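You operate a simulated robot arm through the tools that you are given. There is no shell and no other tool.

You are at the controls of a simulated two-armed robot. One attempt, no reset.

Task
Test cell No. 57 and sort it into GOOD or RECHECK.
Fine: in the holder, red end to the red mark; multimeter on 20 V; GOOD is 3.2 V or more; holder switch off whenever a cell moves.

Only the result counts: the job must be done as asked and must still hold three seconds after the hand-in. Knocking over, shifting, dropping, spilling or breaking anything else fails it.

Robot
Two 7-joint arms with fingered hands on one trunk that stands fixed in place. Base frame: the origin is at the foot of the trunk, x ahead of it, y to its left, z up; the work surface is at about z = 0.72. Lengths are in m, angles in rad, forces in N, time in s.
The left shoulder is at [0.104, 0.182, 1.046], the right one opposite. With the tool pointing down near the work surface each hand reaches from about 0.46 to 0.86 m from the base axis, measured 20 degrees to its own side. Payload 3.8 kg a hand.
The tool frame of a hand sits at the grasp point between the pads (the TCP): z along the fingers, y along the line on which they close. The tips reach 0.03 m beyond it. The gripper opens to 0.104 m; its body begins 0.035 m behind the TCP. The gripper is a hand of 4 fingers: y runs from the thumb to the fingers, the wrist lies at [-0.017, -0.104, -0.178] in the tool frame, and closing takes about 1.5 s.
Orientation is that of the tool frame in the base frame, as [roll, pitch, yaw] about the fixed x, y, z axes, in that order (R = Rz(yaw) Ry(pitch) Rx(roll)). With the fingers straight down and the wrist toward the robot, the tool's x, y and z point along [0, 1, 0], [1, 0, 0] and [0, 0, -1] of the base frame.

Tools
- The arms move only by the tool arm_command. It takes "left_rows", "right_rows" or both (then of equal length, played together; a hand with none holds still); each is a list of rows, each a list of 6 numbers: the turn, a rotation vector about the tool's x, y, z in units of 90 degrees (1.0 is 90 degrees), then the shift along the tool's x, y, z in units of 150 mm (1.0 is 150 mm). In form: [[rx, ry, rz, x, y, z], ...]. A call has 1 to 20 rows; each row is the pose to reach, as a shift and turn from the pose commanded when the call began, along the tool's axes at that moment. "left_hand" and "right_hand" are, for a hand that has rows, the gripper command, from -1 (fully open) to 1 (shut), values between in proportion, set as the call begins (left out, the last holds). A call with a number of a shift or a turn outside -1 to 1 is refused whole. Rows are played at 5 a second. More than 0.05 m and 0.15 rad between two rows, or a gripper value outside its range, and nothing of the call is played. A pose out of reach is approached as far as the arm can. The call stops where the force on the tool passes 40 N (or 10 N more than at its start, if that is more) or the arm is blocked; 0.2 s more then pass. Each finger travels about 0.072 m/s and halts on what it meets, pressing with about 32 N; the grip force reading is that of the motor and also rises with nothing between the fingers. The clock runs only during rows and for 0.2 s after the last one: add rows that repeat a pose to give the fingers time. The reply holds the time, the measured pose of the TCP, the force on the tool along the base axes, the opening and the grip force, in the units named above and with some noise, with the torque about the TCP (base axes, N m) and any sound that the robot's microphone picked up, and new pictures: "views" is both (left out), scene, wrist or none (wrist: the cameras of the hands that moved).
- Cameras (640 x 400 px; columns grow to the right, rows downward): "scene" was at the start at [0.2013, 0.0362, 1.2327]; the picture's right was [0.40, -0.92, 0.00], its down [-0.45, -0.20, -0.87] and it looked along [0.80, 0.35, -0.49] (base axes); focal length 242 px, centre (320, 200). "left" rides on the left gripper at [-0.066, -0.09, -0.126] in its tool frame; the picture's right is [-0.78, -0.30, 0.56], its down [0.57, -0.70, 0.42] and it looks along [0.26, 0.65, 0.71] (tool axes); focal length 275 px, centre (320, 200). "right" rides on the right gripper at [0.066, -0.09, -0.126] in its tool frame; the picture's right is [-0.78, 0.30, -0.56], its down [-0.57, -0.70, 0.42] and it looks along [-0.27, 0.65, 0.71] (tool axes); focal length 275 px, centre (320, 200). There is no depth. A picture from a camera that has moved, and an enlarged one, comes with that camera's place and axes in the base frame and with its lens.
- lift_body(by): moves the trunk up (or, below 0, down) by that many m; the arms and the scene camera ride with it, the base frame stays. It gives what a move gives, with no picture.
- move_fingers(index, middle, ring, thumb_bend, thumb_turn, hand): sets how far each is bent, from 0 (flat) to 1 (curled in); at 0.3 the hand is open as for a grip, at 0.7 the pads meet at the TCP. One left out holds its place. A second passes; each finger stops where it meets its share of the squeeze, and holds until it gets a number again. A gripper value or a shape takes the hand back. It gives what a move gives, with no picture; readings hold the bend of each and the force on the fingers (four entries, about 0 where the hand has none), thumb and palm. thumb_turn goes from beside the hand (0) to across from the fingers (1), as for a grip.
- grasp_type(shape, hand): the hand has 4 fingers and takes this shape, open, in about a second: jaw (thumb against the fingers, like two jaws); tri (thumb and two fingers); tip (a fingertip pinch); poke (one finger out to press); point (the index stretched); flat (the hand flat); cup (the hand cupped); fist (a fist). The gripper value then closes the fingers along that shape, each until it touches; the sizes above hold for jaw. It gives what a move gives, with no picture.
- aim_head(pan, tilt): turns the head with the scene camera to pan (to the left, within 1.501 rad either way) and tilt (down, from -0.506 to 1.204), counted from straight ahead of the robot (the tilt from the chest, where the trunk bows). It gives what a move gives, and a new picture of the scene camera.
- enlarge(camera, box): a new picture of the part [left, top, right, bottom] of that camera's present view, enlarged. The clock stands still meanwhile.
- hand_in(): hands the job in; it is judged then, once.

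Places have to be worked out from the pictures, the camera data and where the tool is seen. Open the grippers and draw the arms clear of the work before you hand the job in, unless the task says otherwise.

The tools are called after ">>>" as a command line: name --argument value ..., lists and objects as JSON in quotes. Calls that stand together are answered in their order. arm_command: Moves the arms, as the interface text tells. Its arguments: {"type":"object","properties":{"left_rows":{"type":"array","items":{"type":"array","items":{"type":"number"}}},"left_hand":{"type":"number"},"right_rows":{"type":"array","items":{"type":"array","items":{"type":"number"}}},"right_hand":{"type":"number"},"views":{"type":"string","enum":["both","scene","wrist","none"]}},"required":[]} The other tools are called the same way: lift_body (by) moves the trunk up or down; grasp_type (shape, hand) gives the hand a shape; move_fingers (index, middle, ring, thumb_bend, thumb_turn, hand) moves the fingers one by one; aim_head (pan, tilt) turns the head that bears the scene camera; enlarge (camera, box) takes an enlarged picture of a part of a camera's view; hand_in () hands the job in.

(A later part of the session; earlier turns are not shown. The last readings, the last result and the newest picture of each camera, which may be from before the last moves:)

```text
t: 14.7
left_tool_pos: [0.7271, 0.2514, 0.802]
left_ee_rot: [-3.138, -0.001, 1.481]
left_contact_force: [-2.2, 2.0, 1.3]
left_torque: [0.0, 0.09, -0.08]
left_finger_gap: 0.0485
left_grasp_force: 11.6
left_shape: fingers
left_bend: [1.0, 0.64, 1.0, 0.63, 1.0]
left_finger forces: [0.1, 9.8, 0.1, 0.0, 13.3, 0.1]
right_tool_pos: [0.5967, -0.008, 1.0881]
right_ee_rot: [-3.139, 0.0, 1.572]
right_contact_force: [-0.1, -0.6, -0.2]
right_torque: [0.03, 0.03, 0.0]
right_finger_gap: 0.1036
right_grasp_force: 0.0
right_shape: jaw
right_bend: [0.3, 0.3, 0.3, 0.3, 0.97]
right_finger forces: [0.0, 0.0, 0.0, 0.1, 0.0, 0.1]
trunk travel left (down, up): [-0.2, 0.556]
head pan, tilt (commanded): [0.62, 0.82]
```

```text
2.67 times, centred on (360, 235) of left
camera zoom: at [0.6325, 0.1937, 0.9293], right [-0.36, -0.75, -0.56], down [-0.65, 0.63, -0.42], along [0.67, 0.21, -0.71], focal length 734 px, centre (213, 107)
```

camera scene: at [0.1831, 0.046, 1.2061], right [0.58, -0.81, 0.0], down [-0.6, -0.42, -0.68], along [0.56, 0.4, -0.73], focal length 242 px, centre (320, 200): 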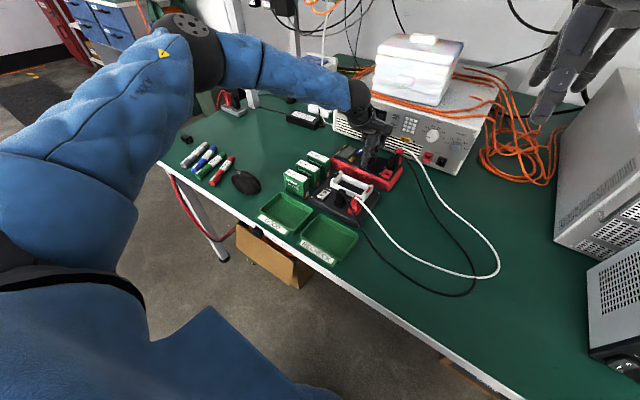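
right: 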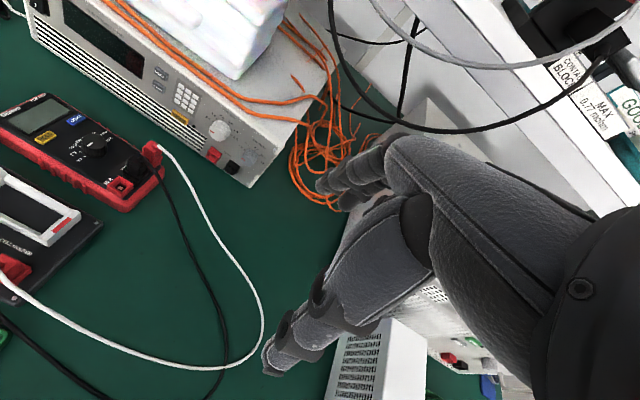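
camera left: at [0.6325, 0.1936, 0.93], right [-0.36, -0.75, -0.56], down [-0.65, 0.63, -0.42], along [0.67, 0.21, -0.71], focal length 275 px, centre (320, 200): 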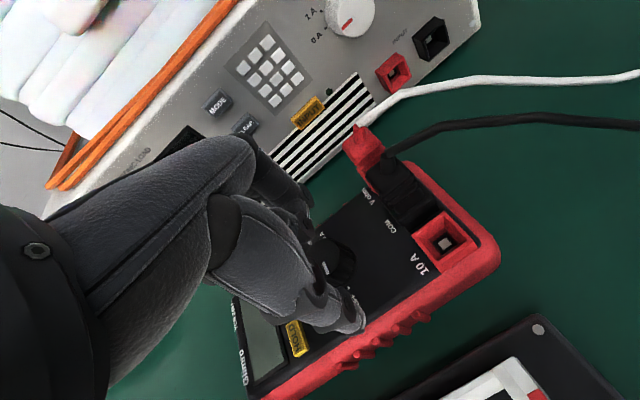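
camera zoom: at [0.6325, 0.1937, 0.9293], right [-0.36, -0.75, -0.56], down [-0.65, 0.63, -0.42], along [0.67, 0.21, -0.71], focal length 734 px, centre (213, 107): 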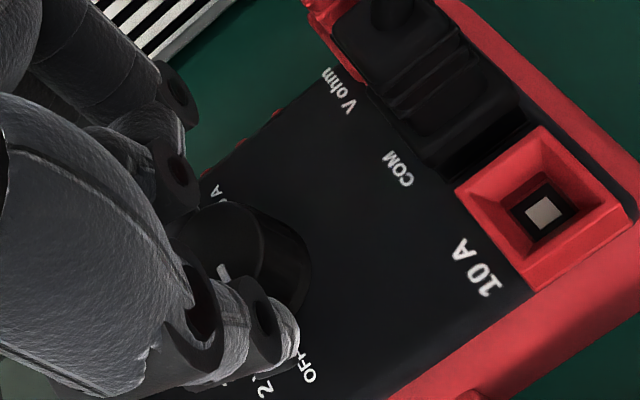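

The knob is gripped with ~10–13 N and the bench meter barely moved. I now twist 30° clockwise slowly.

>>> arm_command --left_rows '[[0, 0, 0.056, 0, 0, 0], [0, 0, 0.111, 0, 0, 0], [0, 0, 0.167, 0, 0, 0], [0, 0, 0.222, 0, 0, 0], [0, 0, 0.278, 0, 0, 0], [0, 0, 0.333, 0, 0, 0], [0, 0, 0.333, 0, 0, 0]]' --views "both"

>>> enlarge --camera "scene" --box '[340, 120, 420, 190]'

>>> enlarge --camera "left" --box '[240, 160, 480, 310]'

```text
t: 16.3
left_tool_pos: [0.7272, 0.2511, 0.8045]
left_ee_rot: [-3.14, 0.0, 0.958]
left_contact_force: [-1.0, 1.1, 0.6]
left_torque: [-0.01, 0.03, 0.0]
left_finger_gap: 0.0479
left_grasp_force: 11.8
left_shape: fingers
left_bend: [1.0, 0.63, 1.0, 0.65, 1.0]
left_finger forces: [0.0, 11.1, 0.0, 0.0, 11.8, 0.0]
right_tool_pos: [0.5974, -0.0076, 1.0876]
right_ee_rot: [-3.139, 0.001, 1.571]
right_contact_force: [0.4, 0.1, 0.5]
right_torque: [-0.02, 0.01, 0.02]
right_finger_gap: 0.1038
right_grasp_force: 0.1
right_shape: jaw
right_bend: [0.3, 0.3, 0.3, 0.3, 0.97]
right_finger forces: [0.1, 0.0, 0.0, 0.1, 0.0, 0.0]
trunk travel left (down, up): [-0.2, 0.556]
head pan, tilt (commanded): [0.62, 0.82]
camera scene: at [0.1838, 0.0463, 1.2059], right [0.58, -0.81, 0.0], down [-0.6, -0.42, -0.68], along [0.55, 0.4, -0.73], focal length 242 px, centre (320, 200)
camera left: at [0.6169, 0.2487, 0.93], right [-0.69, -0.46, -0.56], down [-0.25, 0.87, -0.42], along [0.68, -0.16, -0.71], focal length 275 px, centre (320, 200)
```

scene: 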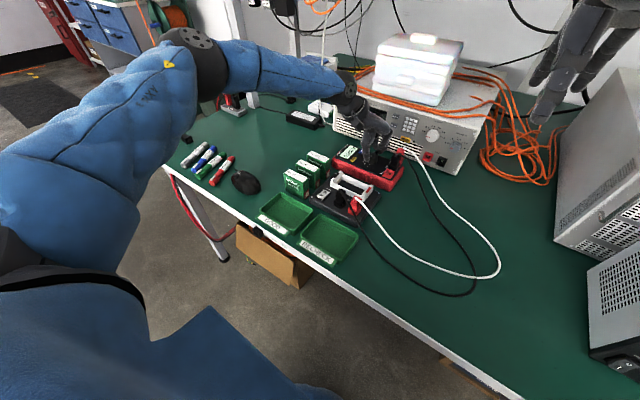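
left: 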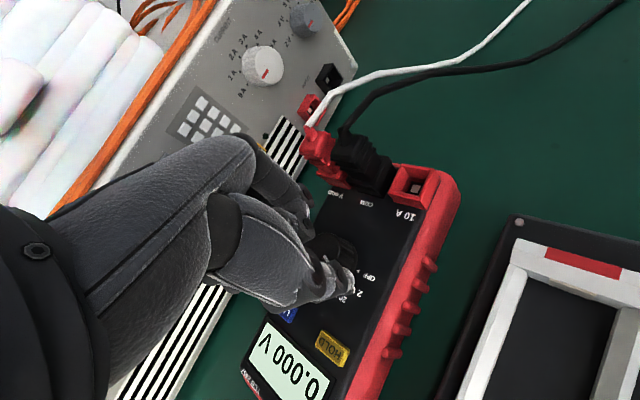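

```text
5.71 times, centred on (380, 155) of scene
camera zoom: at [0.1838, 0.0463, 1.2059], right [0.58, -0.81, 0.0], down [-0.6, -0.42, -0.68], along [0.55, 0.4, -0.73], focal length 1386 px, centre (-23, 457)
```

zoom: 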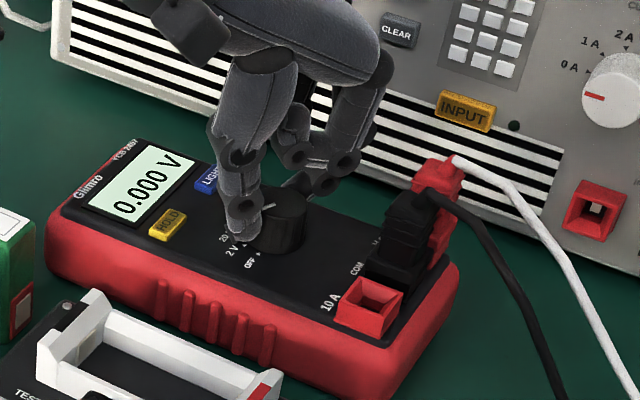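

```text
2.67 times, centred on (360, 235) of left
camera zoom: at [0.6169, 0.2487, 0.93], right [-0.69, -0.46, -0.56], down [-0.25, 0.87, -0.42], along [0.68, -0.16, -0.71], focal length 734 px, centre (213, 107)
```

zoom: 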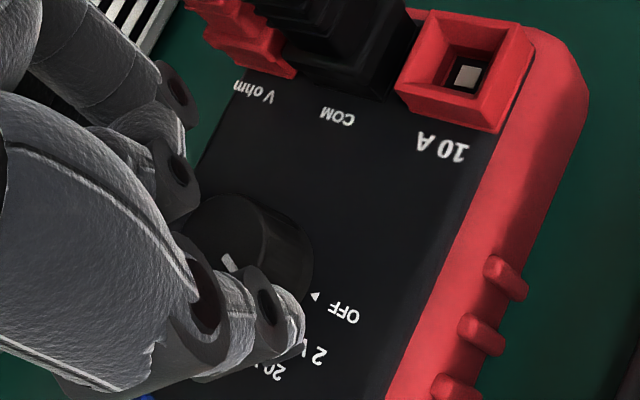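

The meter woke up and reads "0.000 V" (2 V range); its body slid a few mm under the twist. I release, swing back to 85° yaw with open fingers, and re-measure the knob before the second stroke.

>>> move_fingers --hand "left" --middle 0.45 --thumb_bend 0.45

>>> arm_command --left_rows '[[0, 0, -0.083, 0, 0, 0], [0, 0, -0.167, 0, 0, 0], [0, 0, -0.25, 0, 0, 0], [0, 0, -0.333, 0, 0, 0], [0, 0, -0.333, 0, 0, 0]]' --views "none"

>>> enlarge --camera "scene" --box '[340, 120, 420, 190]'

>>> enlarge --camera "left" --box '[240, 160, 480, 310]'

```text
t: 17.3
left_tool_pos: [0.7271, 0.251, 0.8046]
left_ee_rot: [3.14, 0.0, 0.961]
left_contact_force: [-0.1, -0.2, -0.2]
left_torque: [0.06, 0.0, 0.01]
left_finger_gap: 0.0568
left_grasp_force: 0.0
left_shape: fingers
left_bend: [1.0, 0.45, 1.0, 0.45, 0.99]
left_finger forces: [0.1, 0.1, 0.0, 0.0, 0.0, 0.0]
right_tool_pos: [0.5969, -0.0087, 1.0891]
right_ee_rot: [-3.141, 0.0, 1.571]
right_contact_force: [0.8, -0.1, 0.5]
right_torque: [-0.01, 0.0, -0.04]
right_finger_gap: 0.104
right_grasp_force: 0.1
right_shape: jaw
right_bend: [0.3, 0.3, 0.3, 0.3, 0.97]
right_finger forces: [0.0, 0.0, 0.0, 0.0, 0.1, 0.0]
trunk travel left (down, up): [-0.2, 0.556]
head pan, tilt (commanded): [0.62, 0.82]
```

```text
t: 18.5
left_tool_pos: [0.7264, 0.2515, 0.8032]
left_ee_rot: [3.142, 0.001, 1.485]
left_contact_force: [-0.7, 1.0, 0.2]
left_torque: [0.0, 0.0, -0.01]
left_finger_gap: 0.0567
left_grasp_force: 0.1
left_shape: fingers
left_bend: [1.0, 0.45, 1.0, 0.45, 0.99]
left_finger forces: [0.0, 0.0, 0.1, 0.0, 0.0, 0.1]
right_tool_pos: [0.5963, -0.0078, 1.0878]
right_ee_rot: [-3.14, 0.0, 1.57]
right_contact_force: [0.6, 1.1, -0.1]
right_torque: [-0.03, -0.02, 0.01]
right_finger_gap: 0.1035
right_grasp_force: 0.1
right_shape: jaw
right_bend: [0.3, 0.3, 0.3, 0.3, 0.97]
right_finger forces: [0.0, 0.0, 0.0, 0.1, 0.0, 0.0]
trunk travel left (down, up): [-0.2, 0.556]
head pan, tilt (commanded): [0.62, 0.82]
```

```text
5.71 times, centred on (380, 155) of scene
camera zoom: at [0.1831, 0.046, 1.2061], right [0.58, -0.81, 0.0], down [-0.6, -0.42, -0.68], along [0.56, 0.4, -0.73], focal length 1386 px, centre (-23, 457)
```

zoom: 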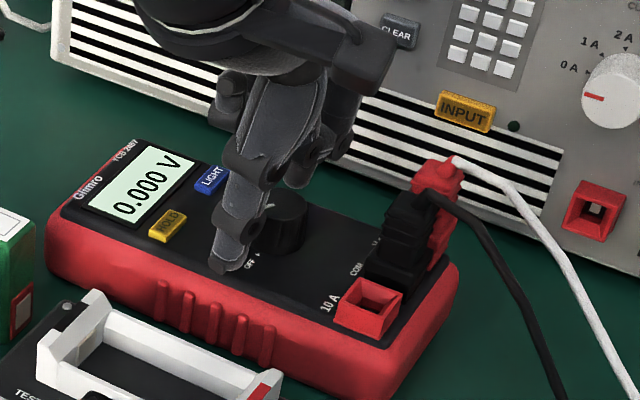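

```text
2.67 times, centred on (360, 235) of left
camera zoom: at [0.6325, 0.1931, 0.9304], right [-0.36, -0.75, -0.56], down [-0.65, 0.63, -0.42], along [0.67, 0.21, -0.71], focal length 734 px, centre (213, 107)
```

zoom: 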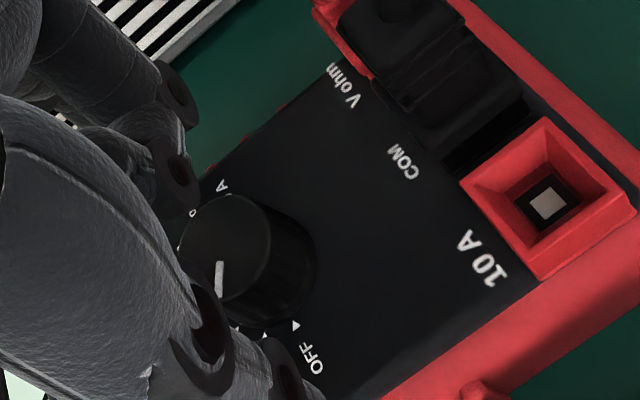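

The knob now sits about +2.5 mm x, −2.5 mm y from the TCP. I re-centre, and pinch the knob again more gently and symmetrically.

>>> arm_command --left_rows '[[0, 0, 0, -0.015, 0.018, 0], [0, 0, 0, -0.015, 0.018, 0]]' --views "none"

>>> move_fingers --hand "left" --middle 0.69 --thumb_bend 0.67

>>> enlarge --camera "scene" --box '[340, 120, 420, 190]'

```text
t: 19.1
left_tool_pos: [0.731, 0.2486, 0.8035]
left_ee_rot: [3.141, -0.001, 1.483]
left_contact_force: [-0.9, -0.3, -0.5]
left_torque: [0.0, -0.01, -0.01]
left_finger_gap: 0.0566
left_grasp_force: 0.2
left_shape: fingers
left_bend: [1.0, 0.45, 1.0, 0.45, 0.99]
left_finger forces: [0.0, 0.0, 0.0, 0.0, 0.0, 0.1]
right_tool_pos: [0.5968, -0.0074, 1.0883]
right_ee_rot: [3.141, 0.0, 1.57]
right_contact_force: [0.2, -0.2, 0.4]
right_torque: [0.01, 0.03, -0.05]
right_finger_gap: 0.1037
right_grasp_force: 0.0
right_shape: jaw
right_bend: [0.3, 0.3, 0.3, 0.3, 0.97]
right_finger forces: [0.0, 0.0, 0.0, 0.0, 0.0, 0.0]
trunk travel left (down, up): [-0.2, 0.556]
head pan, tilt (commanded): [0.62, 0.82]
```

```text
t: 20.1
left_tool_pos: [0.7282, 0.2483, 0.8041]
left_ee_rot: [-3.141, 0.001, 1.483]
left_contact_force: [-2.8, 0.9, 0.3]
left_torque: [0.04, 0.07, 0.02]
left_finger_gap: 0.0496
left_grasp_force: 4.8
left_shape: fingers
left_bend: [1.0, 0.65, 1.0, 0.61, 1.0]
left_finger forces: [0.1, 3.5, 0.0, 0.1, 6.7, 0.0]
right_tool_pos: [0.5962, -0.0079, 1.0875]
right_ee_rot: [3.142, 0.001, 1.572]
right_contact_force: [0.5, -0.8, 1.1]
right_torque: [0.0, 0.02, -0.02]
right_finger_gap: 0.1038
right_grasp_force: 0.1
right_shape: jaw
right_bend: [0.3, 0.3, 0.3, 0.3, 0.97]
right_finger forces: [0.0, 0.0, 0.0, 0.1, 0.1, 0.1]
trunk travel left (down, up): [-0.2, 0.556]
head pan, tilt (commanded): [0.62, 0.82]
```

```text
5.71 times, centred on (380, 155) of scene
camera zoom: at [0.183, 0.046, 1.2061], right [0.58, -0.81, 0.0], down [-0.6, -0.42, -0.68], along [0.56, 0.4, -0.73], focal length 1386 px, centre (-23, 457)
```

zoom: 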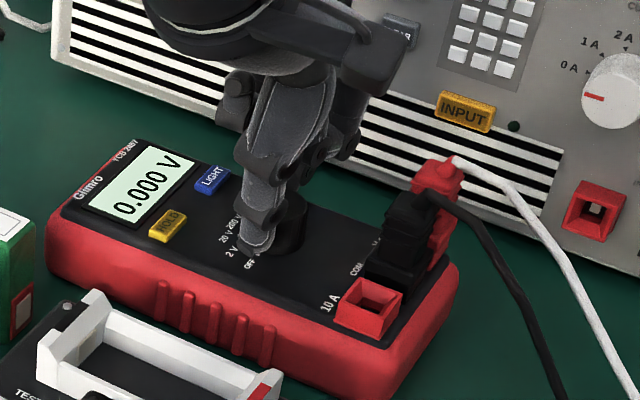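

Gripped gently (3.5/6.7 N) without shifting the meter. Now the second 30° clockwise stroke, with a slight correction to bring the meter back.

>>> arm_command --left_rows '[[0, 0, 0.056, 0.002, -0.002, 0], [0, 0, 0.111, 0.004, -0.004, 0], [0, 0, 0.167, 0.006, -0.006, 0], [0, 0, 0.222, 0.009, -0.009, 0], [0, 0, 0.278, 0.012, -0.012, 0], [0, 0, 0.333, 0.0135, -0.0133, 0], [0, 0, 0.333, 0.0135, -0.0133, 0]]' --views "both"

>>> enlarge --camera "scene" --box '[340, 120, 420, 190]'

>>> enlarge --camera "left" --box '[240, 160, 480, 310]'

```text
t: 21.7
left_tool_pos: [0.7277, 0.2514, 0.8039]
left_ee_rot: [3.141, 0.002, 0.961]
left_contact_force: [-0.3, -1.5, 0.4]
left_torque: [-0.05, 0.0, -0.03]
left_finger_gap: 0.0488
left_grasp_force: 4.2
left_shape: fingers
left_bend: [1.0, 0.65, 1.0, 0.62, 1.0]
left_finger forces: [0.1, 4.4, 0.0, 0.1, 4.2, 0.1]
right_tool_pos: [0.5951, -0.0078, 1.0882]
right_ee_rot: [3.14, -0.001, 1.573]
right_contact_force: [0.7, 0.5, -0.3]
right_torque: [0.02, 0.0, -0.02]
right_finger_gap: 0.1038
right_grasp_force: 0.0
right_shape: jaw
right_bend: [0.3, 0.3, 0.3, 0.3, 0.97]
right_finger forces: [0.1, 0.0, 0.1, 0.0, 0.0, 0.0]
trunk travel left (down, up): [-0.2, 0.556]
head pan, tilt (commanded): [0.62, 0.82]
camera scene: at [0.1831, 0.0459, 1.2061], right [0.58, -0.81, 0.0], down [-0.6, -0.42, -0.68], along [0.56, 0.4, -0.73], focal length 242 px, centre (320, 200)
camera left: at [0.6173, 0.2488, 0.9302], right [-0.69, -0.47, -0.56], down [-0.25, 0.87, -0.42], along [0.68, -0.16, -0.71], focal length 275 px, centre (320, 200)
```

scene: 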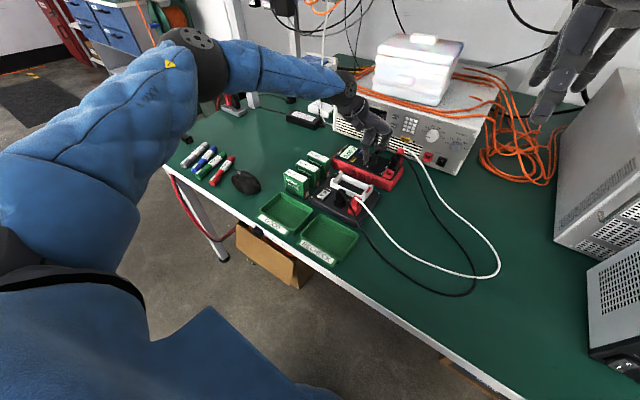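
left: 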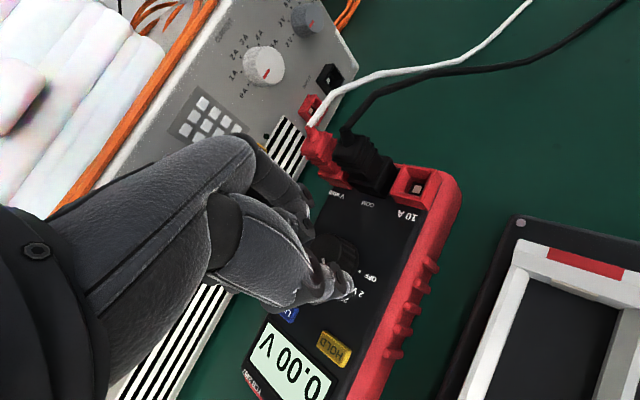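

```text
5.71 times, centred on (380, 155) of scene
camera zoom: at [0.1831, 0.0459, 1.2061], right [0.58, -0.81, 0.0], down [-0.6, -0.42, -0.68], along [0.56, 0.4, -0.73], focal length 1386 px, centre (-23, 457)
```

zoom: 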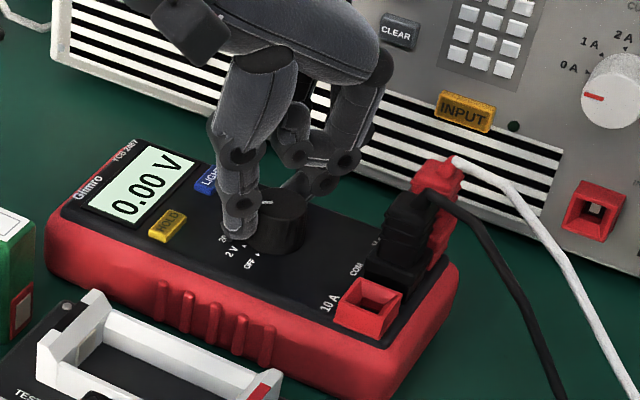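

```text
2.67 times, centred on (360, 235) of left
camera zoom: at [0.6173, 0.2488, 0.9302], right [-0.69, -0.47, -0.56], down [-0.25, 0.87, -0.42], along [0.68, -0.16, -0.71], focal length 734 px, centre (213, 107)
```

zoom: 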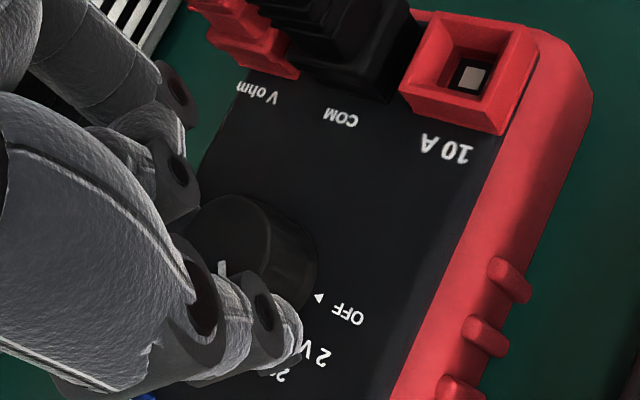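

The display now shows "0.00 V", i.e. the 20 V range, and the meter did not move further. I release the knob and lift straight up.

>>> move_fingers --hand "left" --middle 0.45 --thumb_bend 0.45

>>> arm_command --left_rows '[[0, 0, 0, 0, 0, -0.2], [0, 0, 0, 0, 0, -0.4], [0, 0, 0, 0, 0, -0.65], [0, 0, 0, 0, 0, -0.9]]' --views "both"

>>> enlarge --camera "scene" --box '[340, 120, 420, 190]'

>>> enlarge --camera "left" --box '[240, 160, 480, 310]'

```text
t: 22.7
left_tool_pos: [0.728, 0.2513, 0.8031]
left_ee_rot: [-3.141, 0.001, 0.958]
left_contact_force: [0.9, 0.1, 0.1]
left_torque: [0.01, 0.01, 0.01]
left_finger_gap: 0.0567
left_grasp_force: 0.1
left_shape: fingers
left_bend: [1.0, 0.45, 1.0, 0.45, 0.99]
left_finger forces: [0.0, 0.1, 0.1, 0.1, 0.0, 0.1]
right_tool_pos: [0.5964, -0.0061, 1.0877]
right_ee_rot: [3.141, 0.0, 1.57]
right_contact_force: [0.4, 0.3, 0.4]
right_torque: [0.0, 0.01, 0.02]
right_finger_gap: 0.1039
right_grasp_force: 0.0
right_shape: jaw
right_bend: [0.3, 0.3, 0.3, 0.3, 0.97]
right_finger forces: [0.0, 0.1, 0.0, 0.0, 0.0, 0.0]
trunk travel left (down, up): [-0.2, 0.556]
head pan, tilt (commanded): [0.62, 0.82]
```

```text
t: 23.7
left_tool_pos: [0.7261, 0.2499, 0.937]
left_ee_rot: [3.141, 0.0, 0.96]
left_contact_force: [1.0, -0.2, 1.0]
left_torque: [0.04, 0.02, 0.01]
left_finger_gap: 0.0568
left_grasp_force: 0.2
left_shape: fingers
left_bend: [1.0, 0.45, 1.0, 0.45, 0.99]
left_finger forces: [0.0, 0.1, 0.0, 0.1, 0.1, 0.0]
right_tool_pos: [0.5954, -0.0076, 1.0883]
right_ee_rot: [-3.141, 0.001, 1.57]
right_contact_force: [-0.6, -0.7, 0.3]
right_torque: [-0.06, 0.02, 0.02]
right_finger_gap: 0.1037
right_grasp_force: 0.1
right_shape: jaw
right_bend: [0.3, 0.3, 0.3, 0.3, 0.97]
right_finger forces: [0.0, 0.0, 0.1, 0.0, 0.0, 0.0]
trunk travel left (down, up): [-0.2, 0.556]
head pan, tilt (commanded): [0.62, 0.82]
camera scene: at [0.1828, 0.0458, 1.2062], right [0.58, -0.81, 0.0], down [-0.6, -0.42, -0.68], along [0.56, 0.4, -0.73], focal length 242 px, centre (320, 200)
camera left: at [0.6151, 0.2473, 1.0635], right [-0.69, -0.47, -0.56], down [-0.25, 0.87, -0.42], along [0.68, -0.16, -0.71], focal length 275 px, centre (320, 200)
```

scene: 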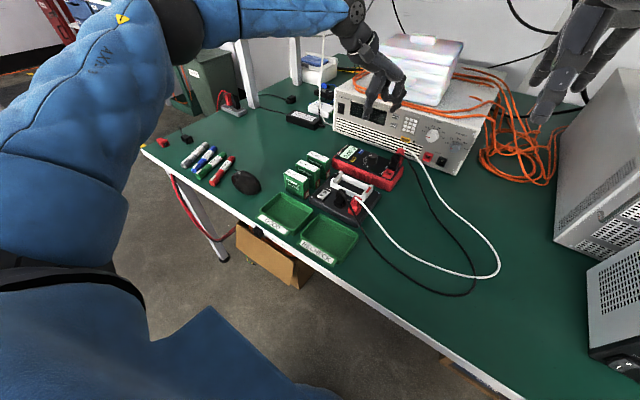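
left: 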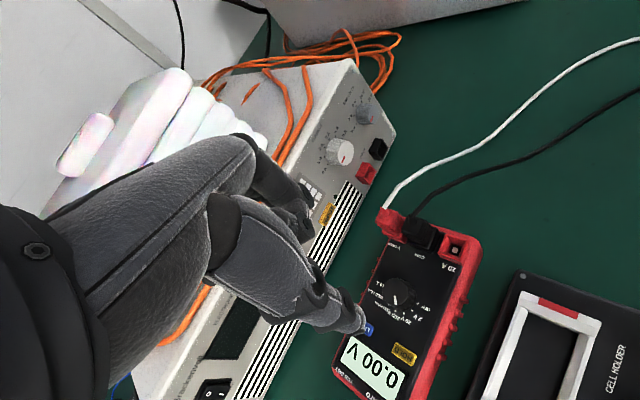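

```text
5.71 times, centred on (380, 155) of scene
camera zoom: at [0.1828, 0.0458, 1.2062], right [0.58, -0.81, 0.0], down [-0.6, -0.42, -0.68], along [0.56, 0.4, -0.73], focal length 1386 px, centre (-23, 457)
```

zoom: 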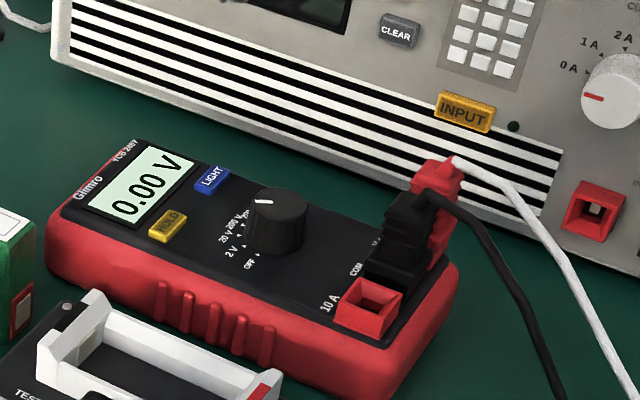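

```text
2.67 times, centred on (360, 235) of left
camera zoom: at [0.6151, 0.2473, 1.0635], right [-0.69, -0.47, -0.56], down [-0.25, 0.87, -0.42], along [0.68, -0.16, -0.71], focal length 734 px, centre (213, 107)
```

zoom: 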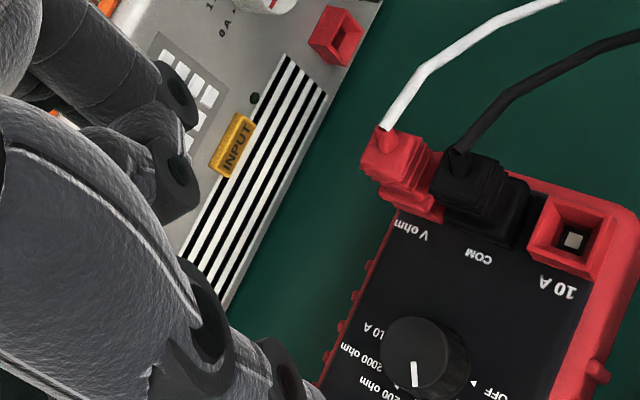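

The dial is confirmed on 20 V (display 0.00 V). Next I swing the left hand above cell 57 with the closing line along y (yaw 0), staying at z≈0.94.

>>> arm_command --left_rows '[[0, 0, 0.075, 0.016, -0.155, 0], [0, 0, 0.15, 0.032, -0.31, 0], [0, 0, 0.225, 0.047, -0.465, 0], [0, 0, 0.3, 0.063, -0.62, 0]]' --views "none"

>>> arm_command --left_rows '[[0, 0, 0.078, -0.057, -0.145, 0], [0, 0, 0.156, -0.114, -0.29, 0], [0, 0, 0.234, -0.171, -0.434, 0], [0, 0, 0.311, -0.228, -0.579, 0], [0, 0, 0.311, -0.228, -0.579, 0]]' --views "both"

```text
t: 24.7
left_tool_pos: [0.6562, 0.312, 0.9393]
left_ee_rot: [-3.141, 0.001, 0.486]
left_contact_force: [0.3, 0.4, 0.3]
left_torque: [-0.03, 0.01, 0.03]
left_finger_gap: 0.0567
left_grasp_force: 0.1
left_shape: fingers
left_bend: [1.0, 0.45, 1.0, 0.45, 0.99]
left_finger forces: [0.0, 0.1, 0.1, 0.0, 0.0, 0.0]
right_tool_pos: [0.5961, -0.0074, 1.0885]
right_ee_rot: [3.141, -0.002, 1.571]
right_contact_force: [0.2, 0.1, -0.1]
right_torque: [-0.02, -0.04, -0.01]
right_finger_gap: 0.1041
right_grasp_force: 0.1
right_shape: jaw
right_bend: [0.3, 0.3, 0.3, 0.3, 0.97]
right_finger forces: [0.0, 0.0, 0.1, 0.0, 0.1, 0.0]
trunk travel left (down, up): [-0.2, 0.556]
head pan, tilt (commanded): [0.62, 0.82]
```

```text
t: 25.9
left_tool_pos: [0.5849, 0.3727, 0.9384]
left_ee_rot: [-3.141, -0.001, -0.002]
left_contact_force: [-0.7, 0.7, -0.7]
left_torque: [-0.01, -0.03, 0.01]
left_finger_gap: 0.0568
left_grasp_force: 0.1
left_shape: fingers
left_bend: [1.0, 0.45, 1.0, 0.45, 0.99]
left_finger forces: [0.1, 0.0, 0.0, 0.1, 0.0, 0.1]
right_tool_pos: [0.5965, -0.007, 1.0887]
right_ee_rot: [-3.141, -0.001, 1.571]
right_contact_force: [-0.6, 0.0, 0.3]
right_torque: [-0.01, 0.0, 0.04]
right_finger_gap: 0.1038
right_grasp_force: 0.0
right_shape: jaw
right_bend: [0.3, 0.3, 0.3, 0.3, 0.97]
right_finger forces: [0.0, 0.0, 0.0, 0.0, 0.0, 0.0]
trunk travel left (down, up): [-0.2, 0.556]
head pan, tilt (commanded): [0.62, 0.82]
camera scene: at [0.1832, 0.046, 1.206], right [0.58, -0.81, 0.0], down [-0.6, -0.42, -0.68], along [0.56, 0.4, -0.73], focal length 242 px, centre (320, 200)
camera left: at [0.5208, 0.4629, 1.0648], right [-0.78, 0.3, -0.56], down [0.57, 0.7, -0.42], along [0.26, -0.65, -0.71], focal length 275 px, centre (320, 200)
```

scene: 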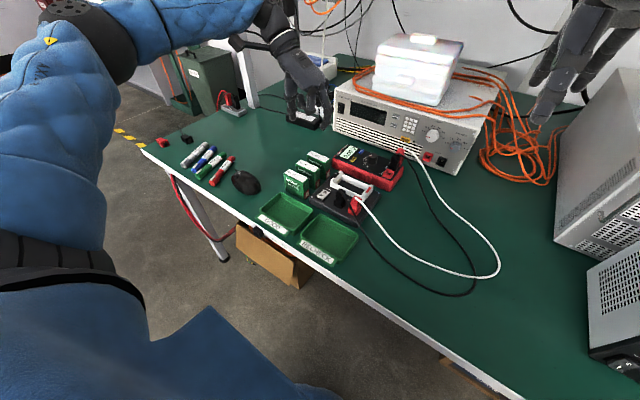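
left: 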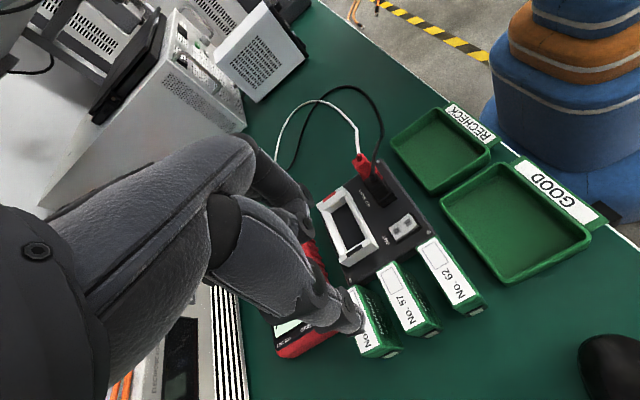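

Now over the cells at yaw 0. I enlarge the wrist view to measure the cells, holder and trays.

>>> enlarge --camera "left" --box '[300, 150, 500, 360]'

>>> enlarge --camera "left" --box '[310, 170, 440, 280]'

>>> enlarge --camera "scene" --box '[280, 145, 380, 215]'

>>> enlarge --camera "left" --box '[380, 80, 620, 300]'

```text
1.90 times, centred on (400, 255) of left
camera zoom: at [0.5208, 0.4629, 1.0648], right [-0.78, 0.3, -0.56], down [0.57, 0.7, -0.42], along [0.26, -0.65, -0.71], focal length 524 px, centre (168, 95)
```

zoom: 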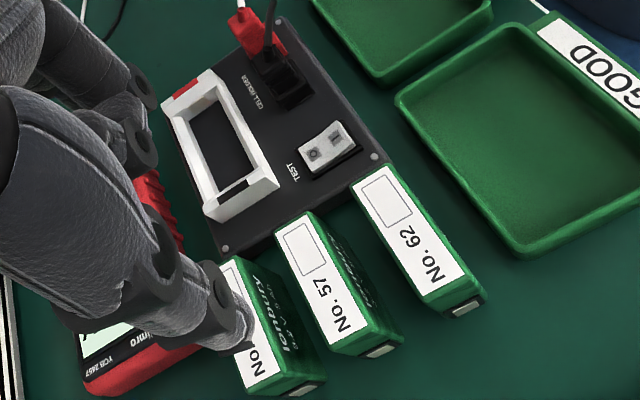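

```text
3.64 times, centred on (375, 225) of left
camera zoom: at [0.5208, 0.4629, 1.0648], right [-0.78, 0.3, -0.56], down [0.57, 0.7, -0.42], along [0.26, -0.65, -0.71], focal length 1001 px, centre (120, 109)
```

zoom: 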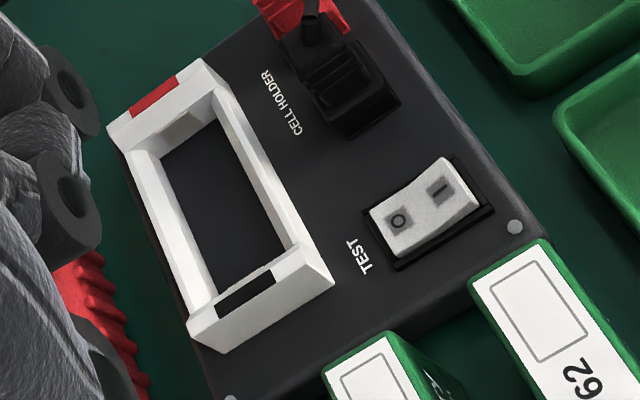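

```text
5.71 times, centred on (330, 180) of scene
camera zoom: at [0.1832, 0.046, 1.206], right [0.58, -0.81, 0.0], down [-0.6, -0.42, -0.68], along [0.56, 0.4, -0.73], focal length 1386 px, centre (263, 314)
```

zoom: 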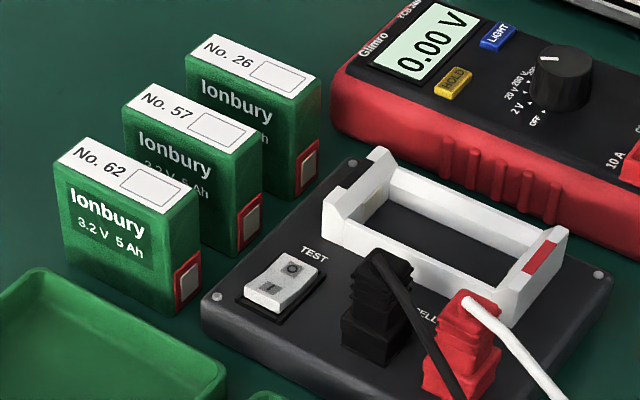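

```text
1.82 times, centred on (500, 190) of left
camera zoom: at [0.5208, 0.4629, 1.0648], right [-0.78, 0.3, -0.56], down [0.57, 0.7, -0.42], along [0.26, -0.65, -0.71], focal length 500 px, centre (-7, 218)
```

zoom: 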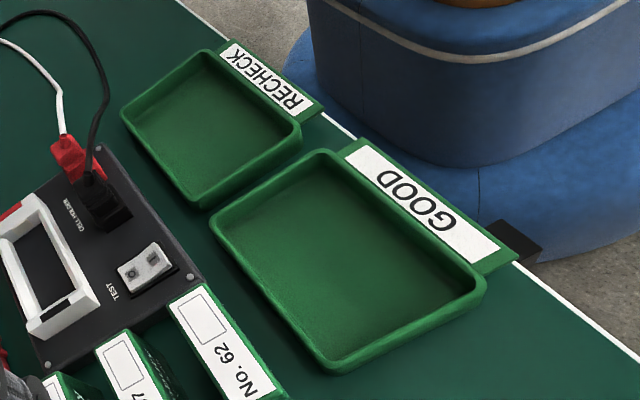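

The cradle runs along y at x≈0.613, mid y≈0.249, with the red mark at the −y end, black at the +y end; end-block tops at z≈0.772. I enlarge the scene view of the hand to check the thumb and middle-finger lateral positions.

>>> enlarge --camera "scene" --box '[270, 80, 350, 150]'

>>> enlarge --camera "left" --box '[325, 185, 405, 255]'

```text
5.71 times, centred on (310, 115) of scene
camera zoom: at [0.1832, 0.046, 1.206], right [0.58, -0.81, 0.0], down [-0.6, -0.42, -0.68], along [0.56, 0.4, -0.73], focal length 1386 px, centre (377, 686)
```

zoom: 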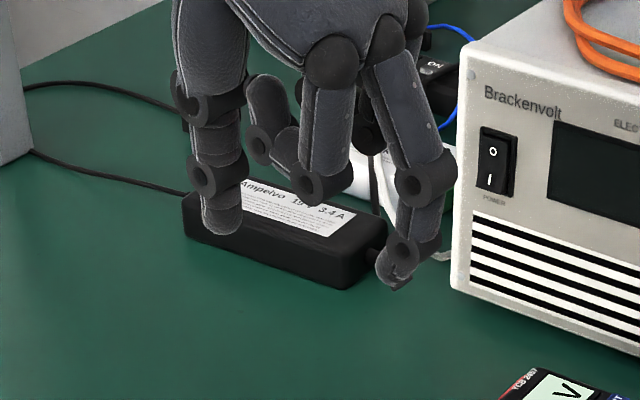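

```text
5.71 times, centred on (365, 220) of left
camera zoom: at [0.5208, 0.4629, 1.0648], right [-0.78, 0.3, -0.56], down [0.57, 0.7, -0.42], along [0.26, -0.65, -0.71], focal length 1573 px, centre (63, 86)
```

zoom: 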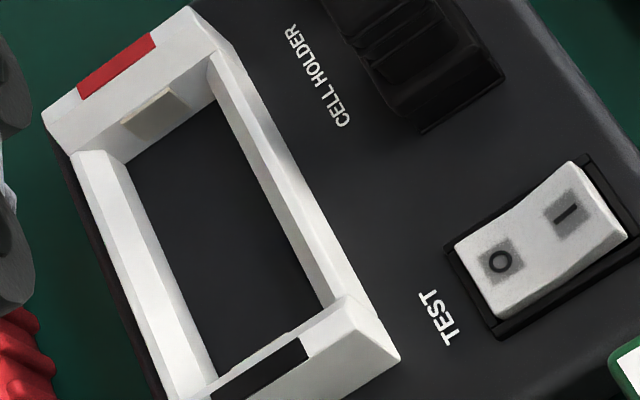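

Pinch line is about 5 mm in +x from the TCP; cell 57's centre I judge at (0.584, 0.374), top z≈0.787. I open to ~82 mm and descend to z≈0.82 over the cell for a check.

>>> move_fingers --hand "left" --middle 0.38 --thumb_bend 0.38

>>> arm_command --left_rows '[[0, 0, 0, -0.037, -0.01, 0.1], [0, 0, 0, -0.037, -0.01, 0.3], [0, 0, 0, -0.037, -0.01, 0.55], [0, 0, 0, -0.037, -0.01, 0.787], [0, 0, 0, -0.037, -0.01, 0.787]]' --views "both"

>>> enlarge --camera "scene" --box '[270, 120, 360, 200]'

>>> enlarge --camera "left" --box '[260, 150, 500, 390]'

```text
t: 26.9
left_tool_pos: [0.5859, 0.3737, 0.9381]
left_ee_rot: [3.141, 0.001, 0.0]
left_contact_force: [0.5, 0.4, 0.5]
left_torque: [-0.01, 0.01, -0.02]
left_finger_gap: 0.0603
left_grasp_force: 0.1
left_shape: fingers
left_bend: [1.0, 0.38, 1.0, 0.38, 0.98]
left_finger forces: [0.0, 0.1, 0.1, 0.1, 0.1, 0.0]
right_tool_pos: [0.5959, -0.0079, 1.09]
right_ee_rot: [3.141, 0.0, 1.571]
right_contact_force: [0.3, 0.2, -0.6]
right_torque: [0.02, -0.01, 0.03]
right_finger_gap: 0.1037
right_grasp_force: 0.0
right_shape: jaw
right_bend: [0.3, 0.3, 0.3, 0.3, 0.97]
right_finger forces: [0.0, 0.0, 0.0, 0.1, 0.0, 0.0]
trunk travel left (down, up): [-0.2, 0.556]
head pan, tilt (commanded): [0.62, 0.82]
```

```text
t: 28.1
left_tool_pos: [0.5799, 0.3748, 0.8186]
left_ee_rot: [-3.14, 0.0, 0.0]
left_contact_force: [0.7, 0.6, -0.6]
left_torque: [-0.01, 0.03, 0.03]
left_finger_gap: 0.0606
left_grasp_force: 0.0
left_shape: fingers
left_bend: [1.0, 0.38, 1.0, 0.38, 0.98]
left_finger forces: [0.0, 0.0, 0.0, 0.0, 0.0, 0.0]
right_tool_pos: [0.5966, -0.0068, 1.0884]
right_ee_rot: [3.141, 0.001, 1.57]
right_contact_force: [-0.3, -0.6, 0.4]
right_torque: [0.01, -0.02, -0.02]
right_finger_gap: 0.1038
right_grasp_force: 0.0
right_shape: jaw
right_bend: [0.3, 0.3, 0.3, 0.3, 0.97]
right_finger forces: [0.0, 0.1, 0.0, 0.1, 0.0, 0.1]
trunk travel left (down, up): [-0.2, 0.556]
head pan, tilt (commanded): [0.62, 0.82]
camera scene: at [0.1829, 0.0459, 1.2062], right [0.58, -0.81, 0.0], down [-0.6, -0.42, -0.68], along [0.56, 0.4, -0.73], focal length 242 px, centre (320, 200)
camera left: at [0.5139, 0.4653, 0.9455], right [-0.78, 0.3, -0.56], down [0.57, 0.7, -0.42], along [0.27, -0.65, -0.71], focal length 275 px, centre (320, 200)
```

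scene: 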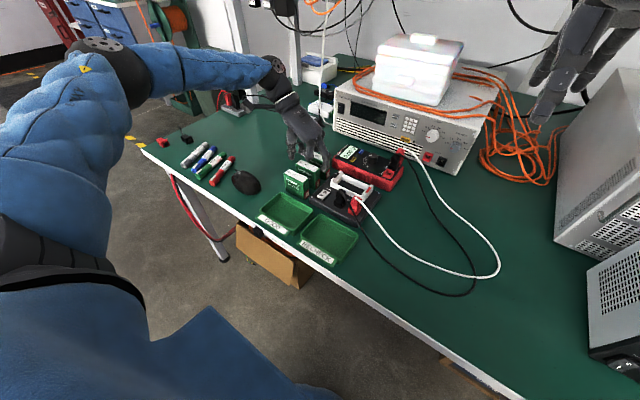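
left: 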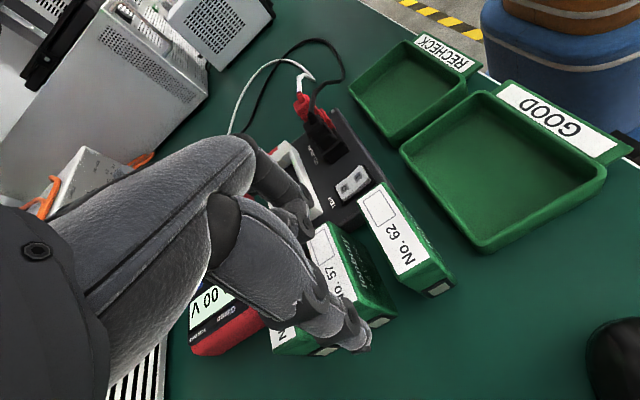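

```text
5.00 times, centred on (315, 160) of scene
camera zoom: at [0.1829, 0.0459, 1.2062], right [0.58, -0.81, 0.0], down [-0.6, -0.42, -0.68], along [0.56, 0.4, -0.73], focal length 1213 px, centre (345, 400)
```

zoom: 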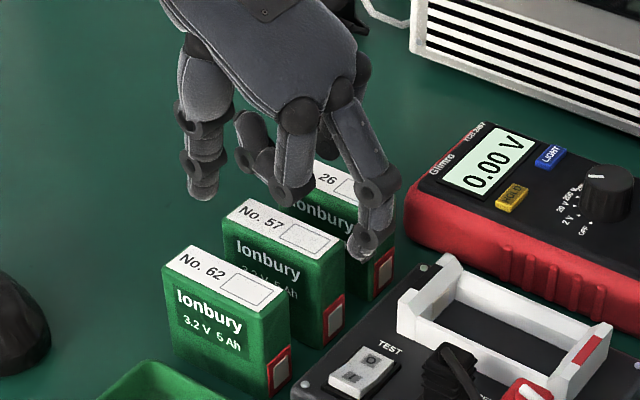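

```text
1.67 times, centred on (380, 270) of left
camera zoom: at [0.5139, 0.4653, 0.9455], right [-0.78, 0.3, -0.56], down [0.57, 0.7, -0.42], along [0.27, -0.65, -0.71], focal length 459 px, centre (220, 83)
```

zoom: 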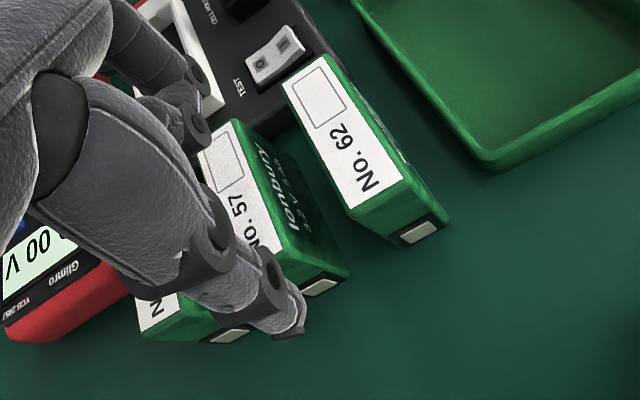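

Thumb and middle straddle cell 57 with mid-point about 2 mm off; I correct (−2 mm x, −2 mm y) and descend to z≈0.793.

>>> arm_command --left_rows '[[0, 0, 0, -0.0133, 0.0133, 0.0], [0, 0, 0, -0.0133, 0.0133, 0.06], [0, 0, 0, -0.0133, 0.0133, 0.12], [0, 0, 0, -0.0133, 0.0133, 0.171], [0, 0, 0, -0.0133, 0.0133, 0.171]]' --views "none"

>>> enlarge --camera "scene" --box '[270, 120, 360, 200]'

>>> enlarge --camera "left" --box '[260, 150, 500, 390]'

```text
t: 29.3
left_tool_pos: [0.5794, 0.3724, 0.7954]
left_ee_rot: [3.141, 0.0, -0.001]
left_contact_force: [0.3, 0.0, 0.2]
left_torque: [0.02, 0.01, 0.0]
left_finger_gap: 0.0605
left_grasp_force: 0.1
left_shape: fingers
left_bend: [1.0, 0.38, 1.0, 0.38, 0.98]
left_finger forces: [0.1, 0.1, 0.0, 0.0, 0.1, 0.0]
right_tool_pos: [0.596, -0.0071, 1.089]
right_ee_rot: [-3.141, 0.0, 1.571]
right_contact_force: [-0.2, 0.0, -0.1]
right_torque: [0.0, 0.0, -0.04]
right_finger_gap: 0.1039
right_grasp_force: 0.1
right_shape: jaw
right_bend: [0.3, 0.3, 0.3, 0.3, 0.97]
right_finger forces: [0.1, 0.1, 0.0, 0.0, 0.0, 0.1]
trunk travel left (down, up): [-0.2, 0.556]
head pan, tilt (commanded): [0.62, 0.82]
```

```text
5.00 times, centred on (315, 160) of scene
camera zoom: at [0.1831, 0.046, 1.2061], right [0.58, -0.81, 0.0], down [-0.6, -0.42, -0.68], along [0.56, 0.4, -0.73], focal length 1213 px, centre (345, 400)
```

zoom: 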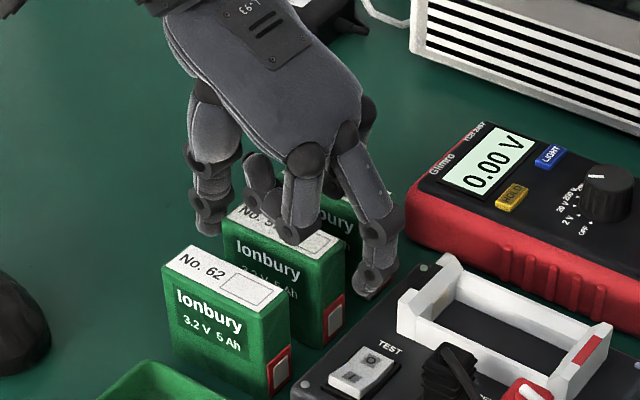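

```text
1.67 times, centred on (380, 270) of left
camera zoom: at [0.5141, 0.4621, 0.9217], right [-0.78, 0.3, -0.56], down [0.57, 0.7, -0.42], along [0.26, -0.65, -0.71], focal length 459 px, centre (220, 83)
```

zoom: 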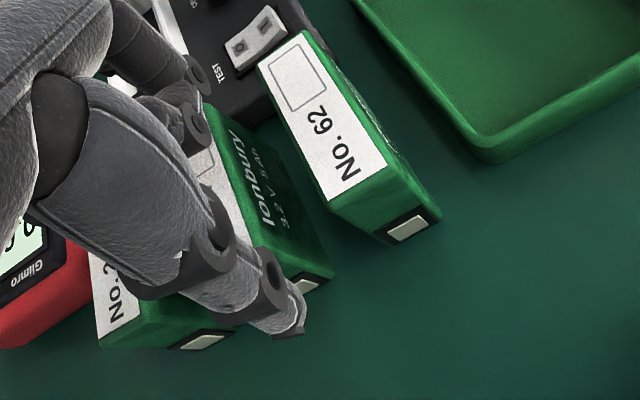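

Thumb (0.581, 0.425) and middle finger (0.586, 0.317) are lined up with cell 57's ends. I close them on the cell.

>>> move_fingers --hand "left" --middle 0.6 --thumb_bend 0.6

>>> enlarge --camera "scene" --box '[270, 120, 360, 200]'

>>> enlarge --camera "left" --box '[260, 150, 500, 390]'

```text
t: 30.3
left_tool_pos: [0.5794, 0.3723, 0.7952]
left_ee_rot: [-3.14, 0.0, 0.0]
left_contact_force: [-0.5, 1.9, 5.9]
left_torque: [-0.1, -0.06, 0.05]
left_finger_gap: 0.0562
left_grasp_force: 12.3
left_shape: fingers
left_bend: [1.0, 0.46, 1.0, 0.5, 0.99]
left_finger forces: [0.0, 10.8, 0.0, 0.0, 13.4, 0.0]
right_tool_pos: [0.5957, -0.0066, 1.0891]
right_ee_rot: [-3.141, 0.001, 1.57]
right_contact_force: [0.0, 0.3, 1.7]
right_torque: [0.01, 0.02, 0.02]
right_finger_gap: 0.1037
right_grasp_force: 0.1
right_shape: jaw
right_bend: [0.3, 0.3, 0.3, 0.3, 0.97]
right_finger forces: [0.0, 0.0, 0.1, 0.0, 0.0, 0.0]
trunk travel left (down, up): [-0.2, 0.556]
head pan, tilt (commanded): [0.62, 0.82]
```

```text
5.00 times, centred on (315, 160) of scene
camera zoom: at [0.1827, 0.046, 1.2062], right [0.58, -0.81, 0.0], down [-0.6, -0.42, -0.68], along [0.56, 0.4, -0.73], focal length 1213 px, centre (345, 400)
```

zoom: 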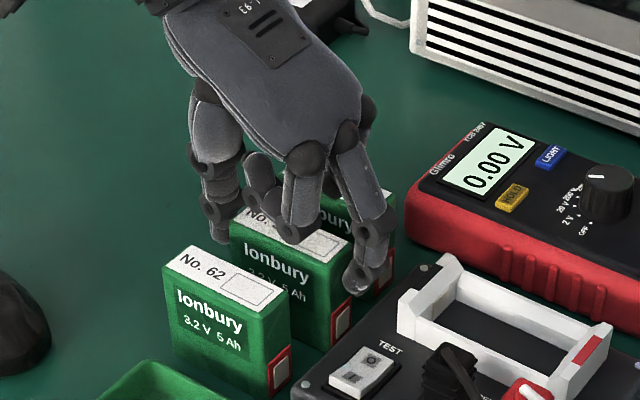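

```text
1.67 times, centred on (380, 270) of left
camera zoom: at [0.5139, 0.4622, 0.9223], right [-0.78, 0.3, -0.56], down [0.57, 0.7, -0.42], along [0.27, -0.65, -0.71], focal length 459 px, centre (220, 83)
```

zoom: 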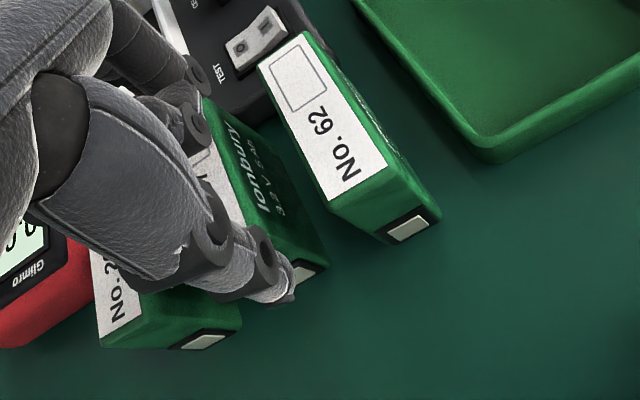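

The cell is gripped (≈11–13 N). I lift straight up 0.09 m and check that it hangs level.

>>> arm_command --left_rows '[[0, 0, 0, 0, 0, -0.1], [0, 0, 0, 0, 0, -0.25], [0, 0, 0, 0, 0, -0.43], [0, 0, 0, 0, 0, -0.6], [0, 0, 0, 0, 0, -0.6]]' --views "both"

>>> enlarge --camera "scene" --box '[270, 100, 370, 190]'

>>> enlarge --camera "left" --box '[260, 150, 500, 390]'

```text
t: 31.5
left_tool_pos: [0.5799, 0.3715, 0.8853]
left_ee_rot: [3.141, 0.002, 0.0]
left_contact_force: [0.3, 0.3, -2.4]
left_torque: [0.02, 0.03, 0.02]
left_finger_gap: 0.0556
left_grasp_force: 12.2
left_shape: fingers
left_bend: [1.0, 0.46, 1.0, 0.5, 0.99]
left_finger forces: [0.0, 11.7, 0.0, 0.1, 11.6, 0.0]
right_tool_pos: [0.5962, -0.0072, 1.0897]
right_ee_rot: [-3.14, 0.0, 1.572]
right_contact_force: [-0.1, -0.7, -0.8]
right_torque: [0.0, -0.02, -0.01]
right_finger_gap: 0.1038
right_grasp_force: 0.0
right_shape: jaw
right_bend: [0.3, 0.3, 0.3, 0.3, 0.97]
right_finger forces: [0.1, 0.0, 0.0, 0.1, 0.0, 0.0]
trunk travel left (down, up): [-0.2, 0.556]
head pan, tilt (commanded): [0.62, 0.82]
camera scene: at [0.1835, 0.0462, 1.2059], right [0.58, -0.81, 0.0], down [-0.6, -0.42, -0.68], along [0.55, 0.4, -0.73], focal length 242 px, centre (320, 200)
camera left: at [0.5147, 0.462, 1.0112], right [-0.78, 0.3, -0.56], down [0.57, 0.7, -0.43], along [0.26, -0.65, -0.71], focal length 275 px, centre (320, 200)
```

scene: 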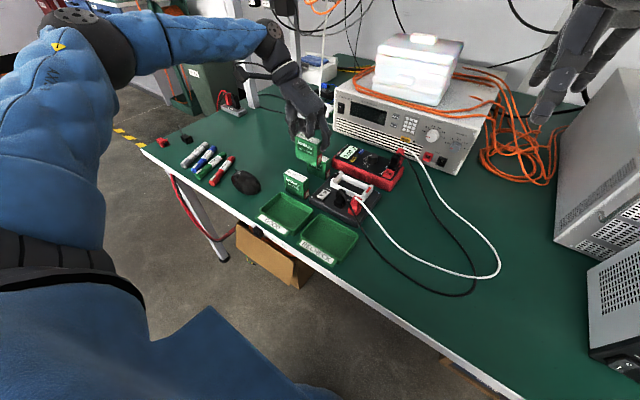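
left: 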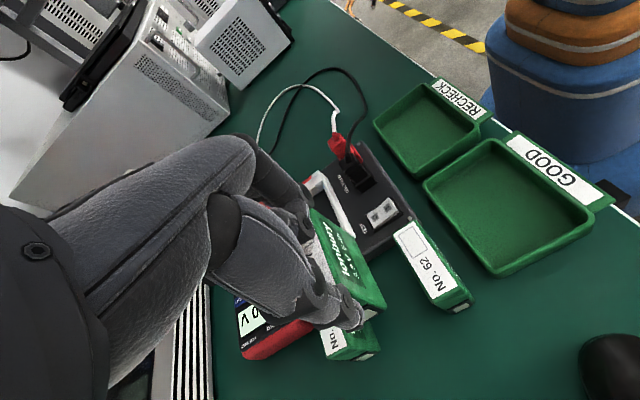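

```text
4.44 times, centred on (320, 145) of scene
camera zoom: at [0.1835, 0.0462, 1.2059], right [0.58, -0.81, 0.0], down [-0.6, -0.42, -0.68], along [0.55, 0.4, -0.73], focal length 1078 px, centre (320, 444)
```

zoom: 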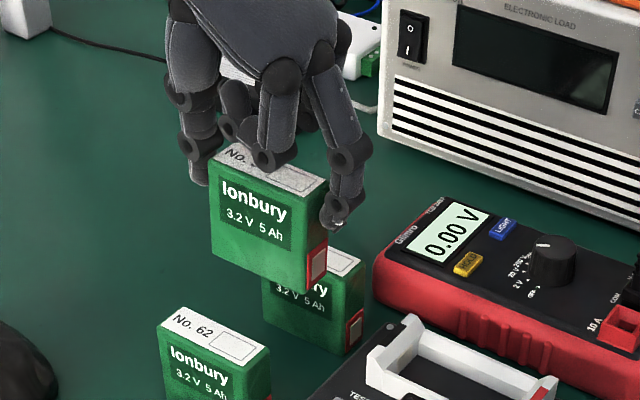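

```text
1.67 times, centred on (380, 270) of left
camera zoom: at [0.5147, 0.462, 1.0112], right [-0.78, 0.3, -0.56], down [0.57, 0.7, -0.43], along [0.26, -0.65, -0.71], focal length 459 px, centre (220, 83)
```

zoom: 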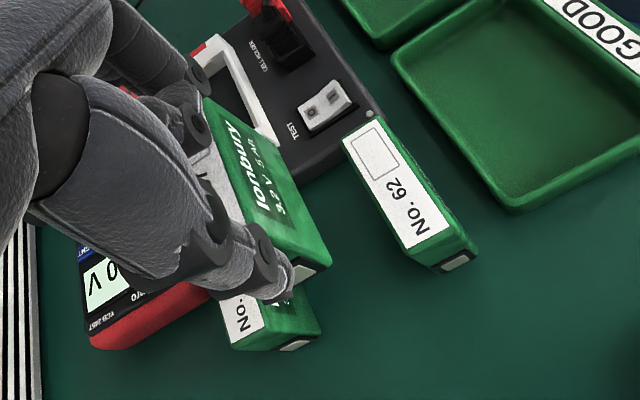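

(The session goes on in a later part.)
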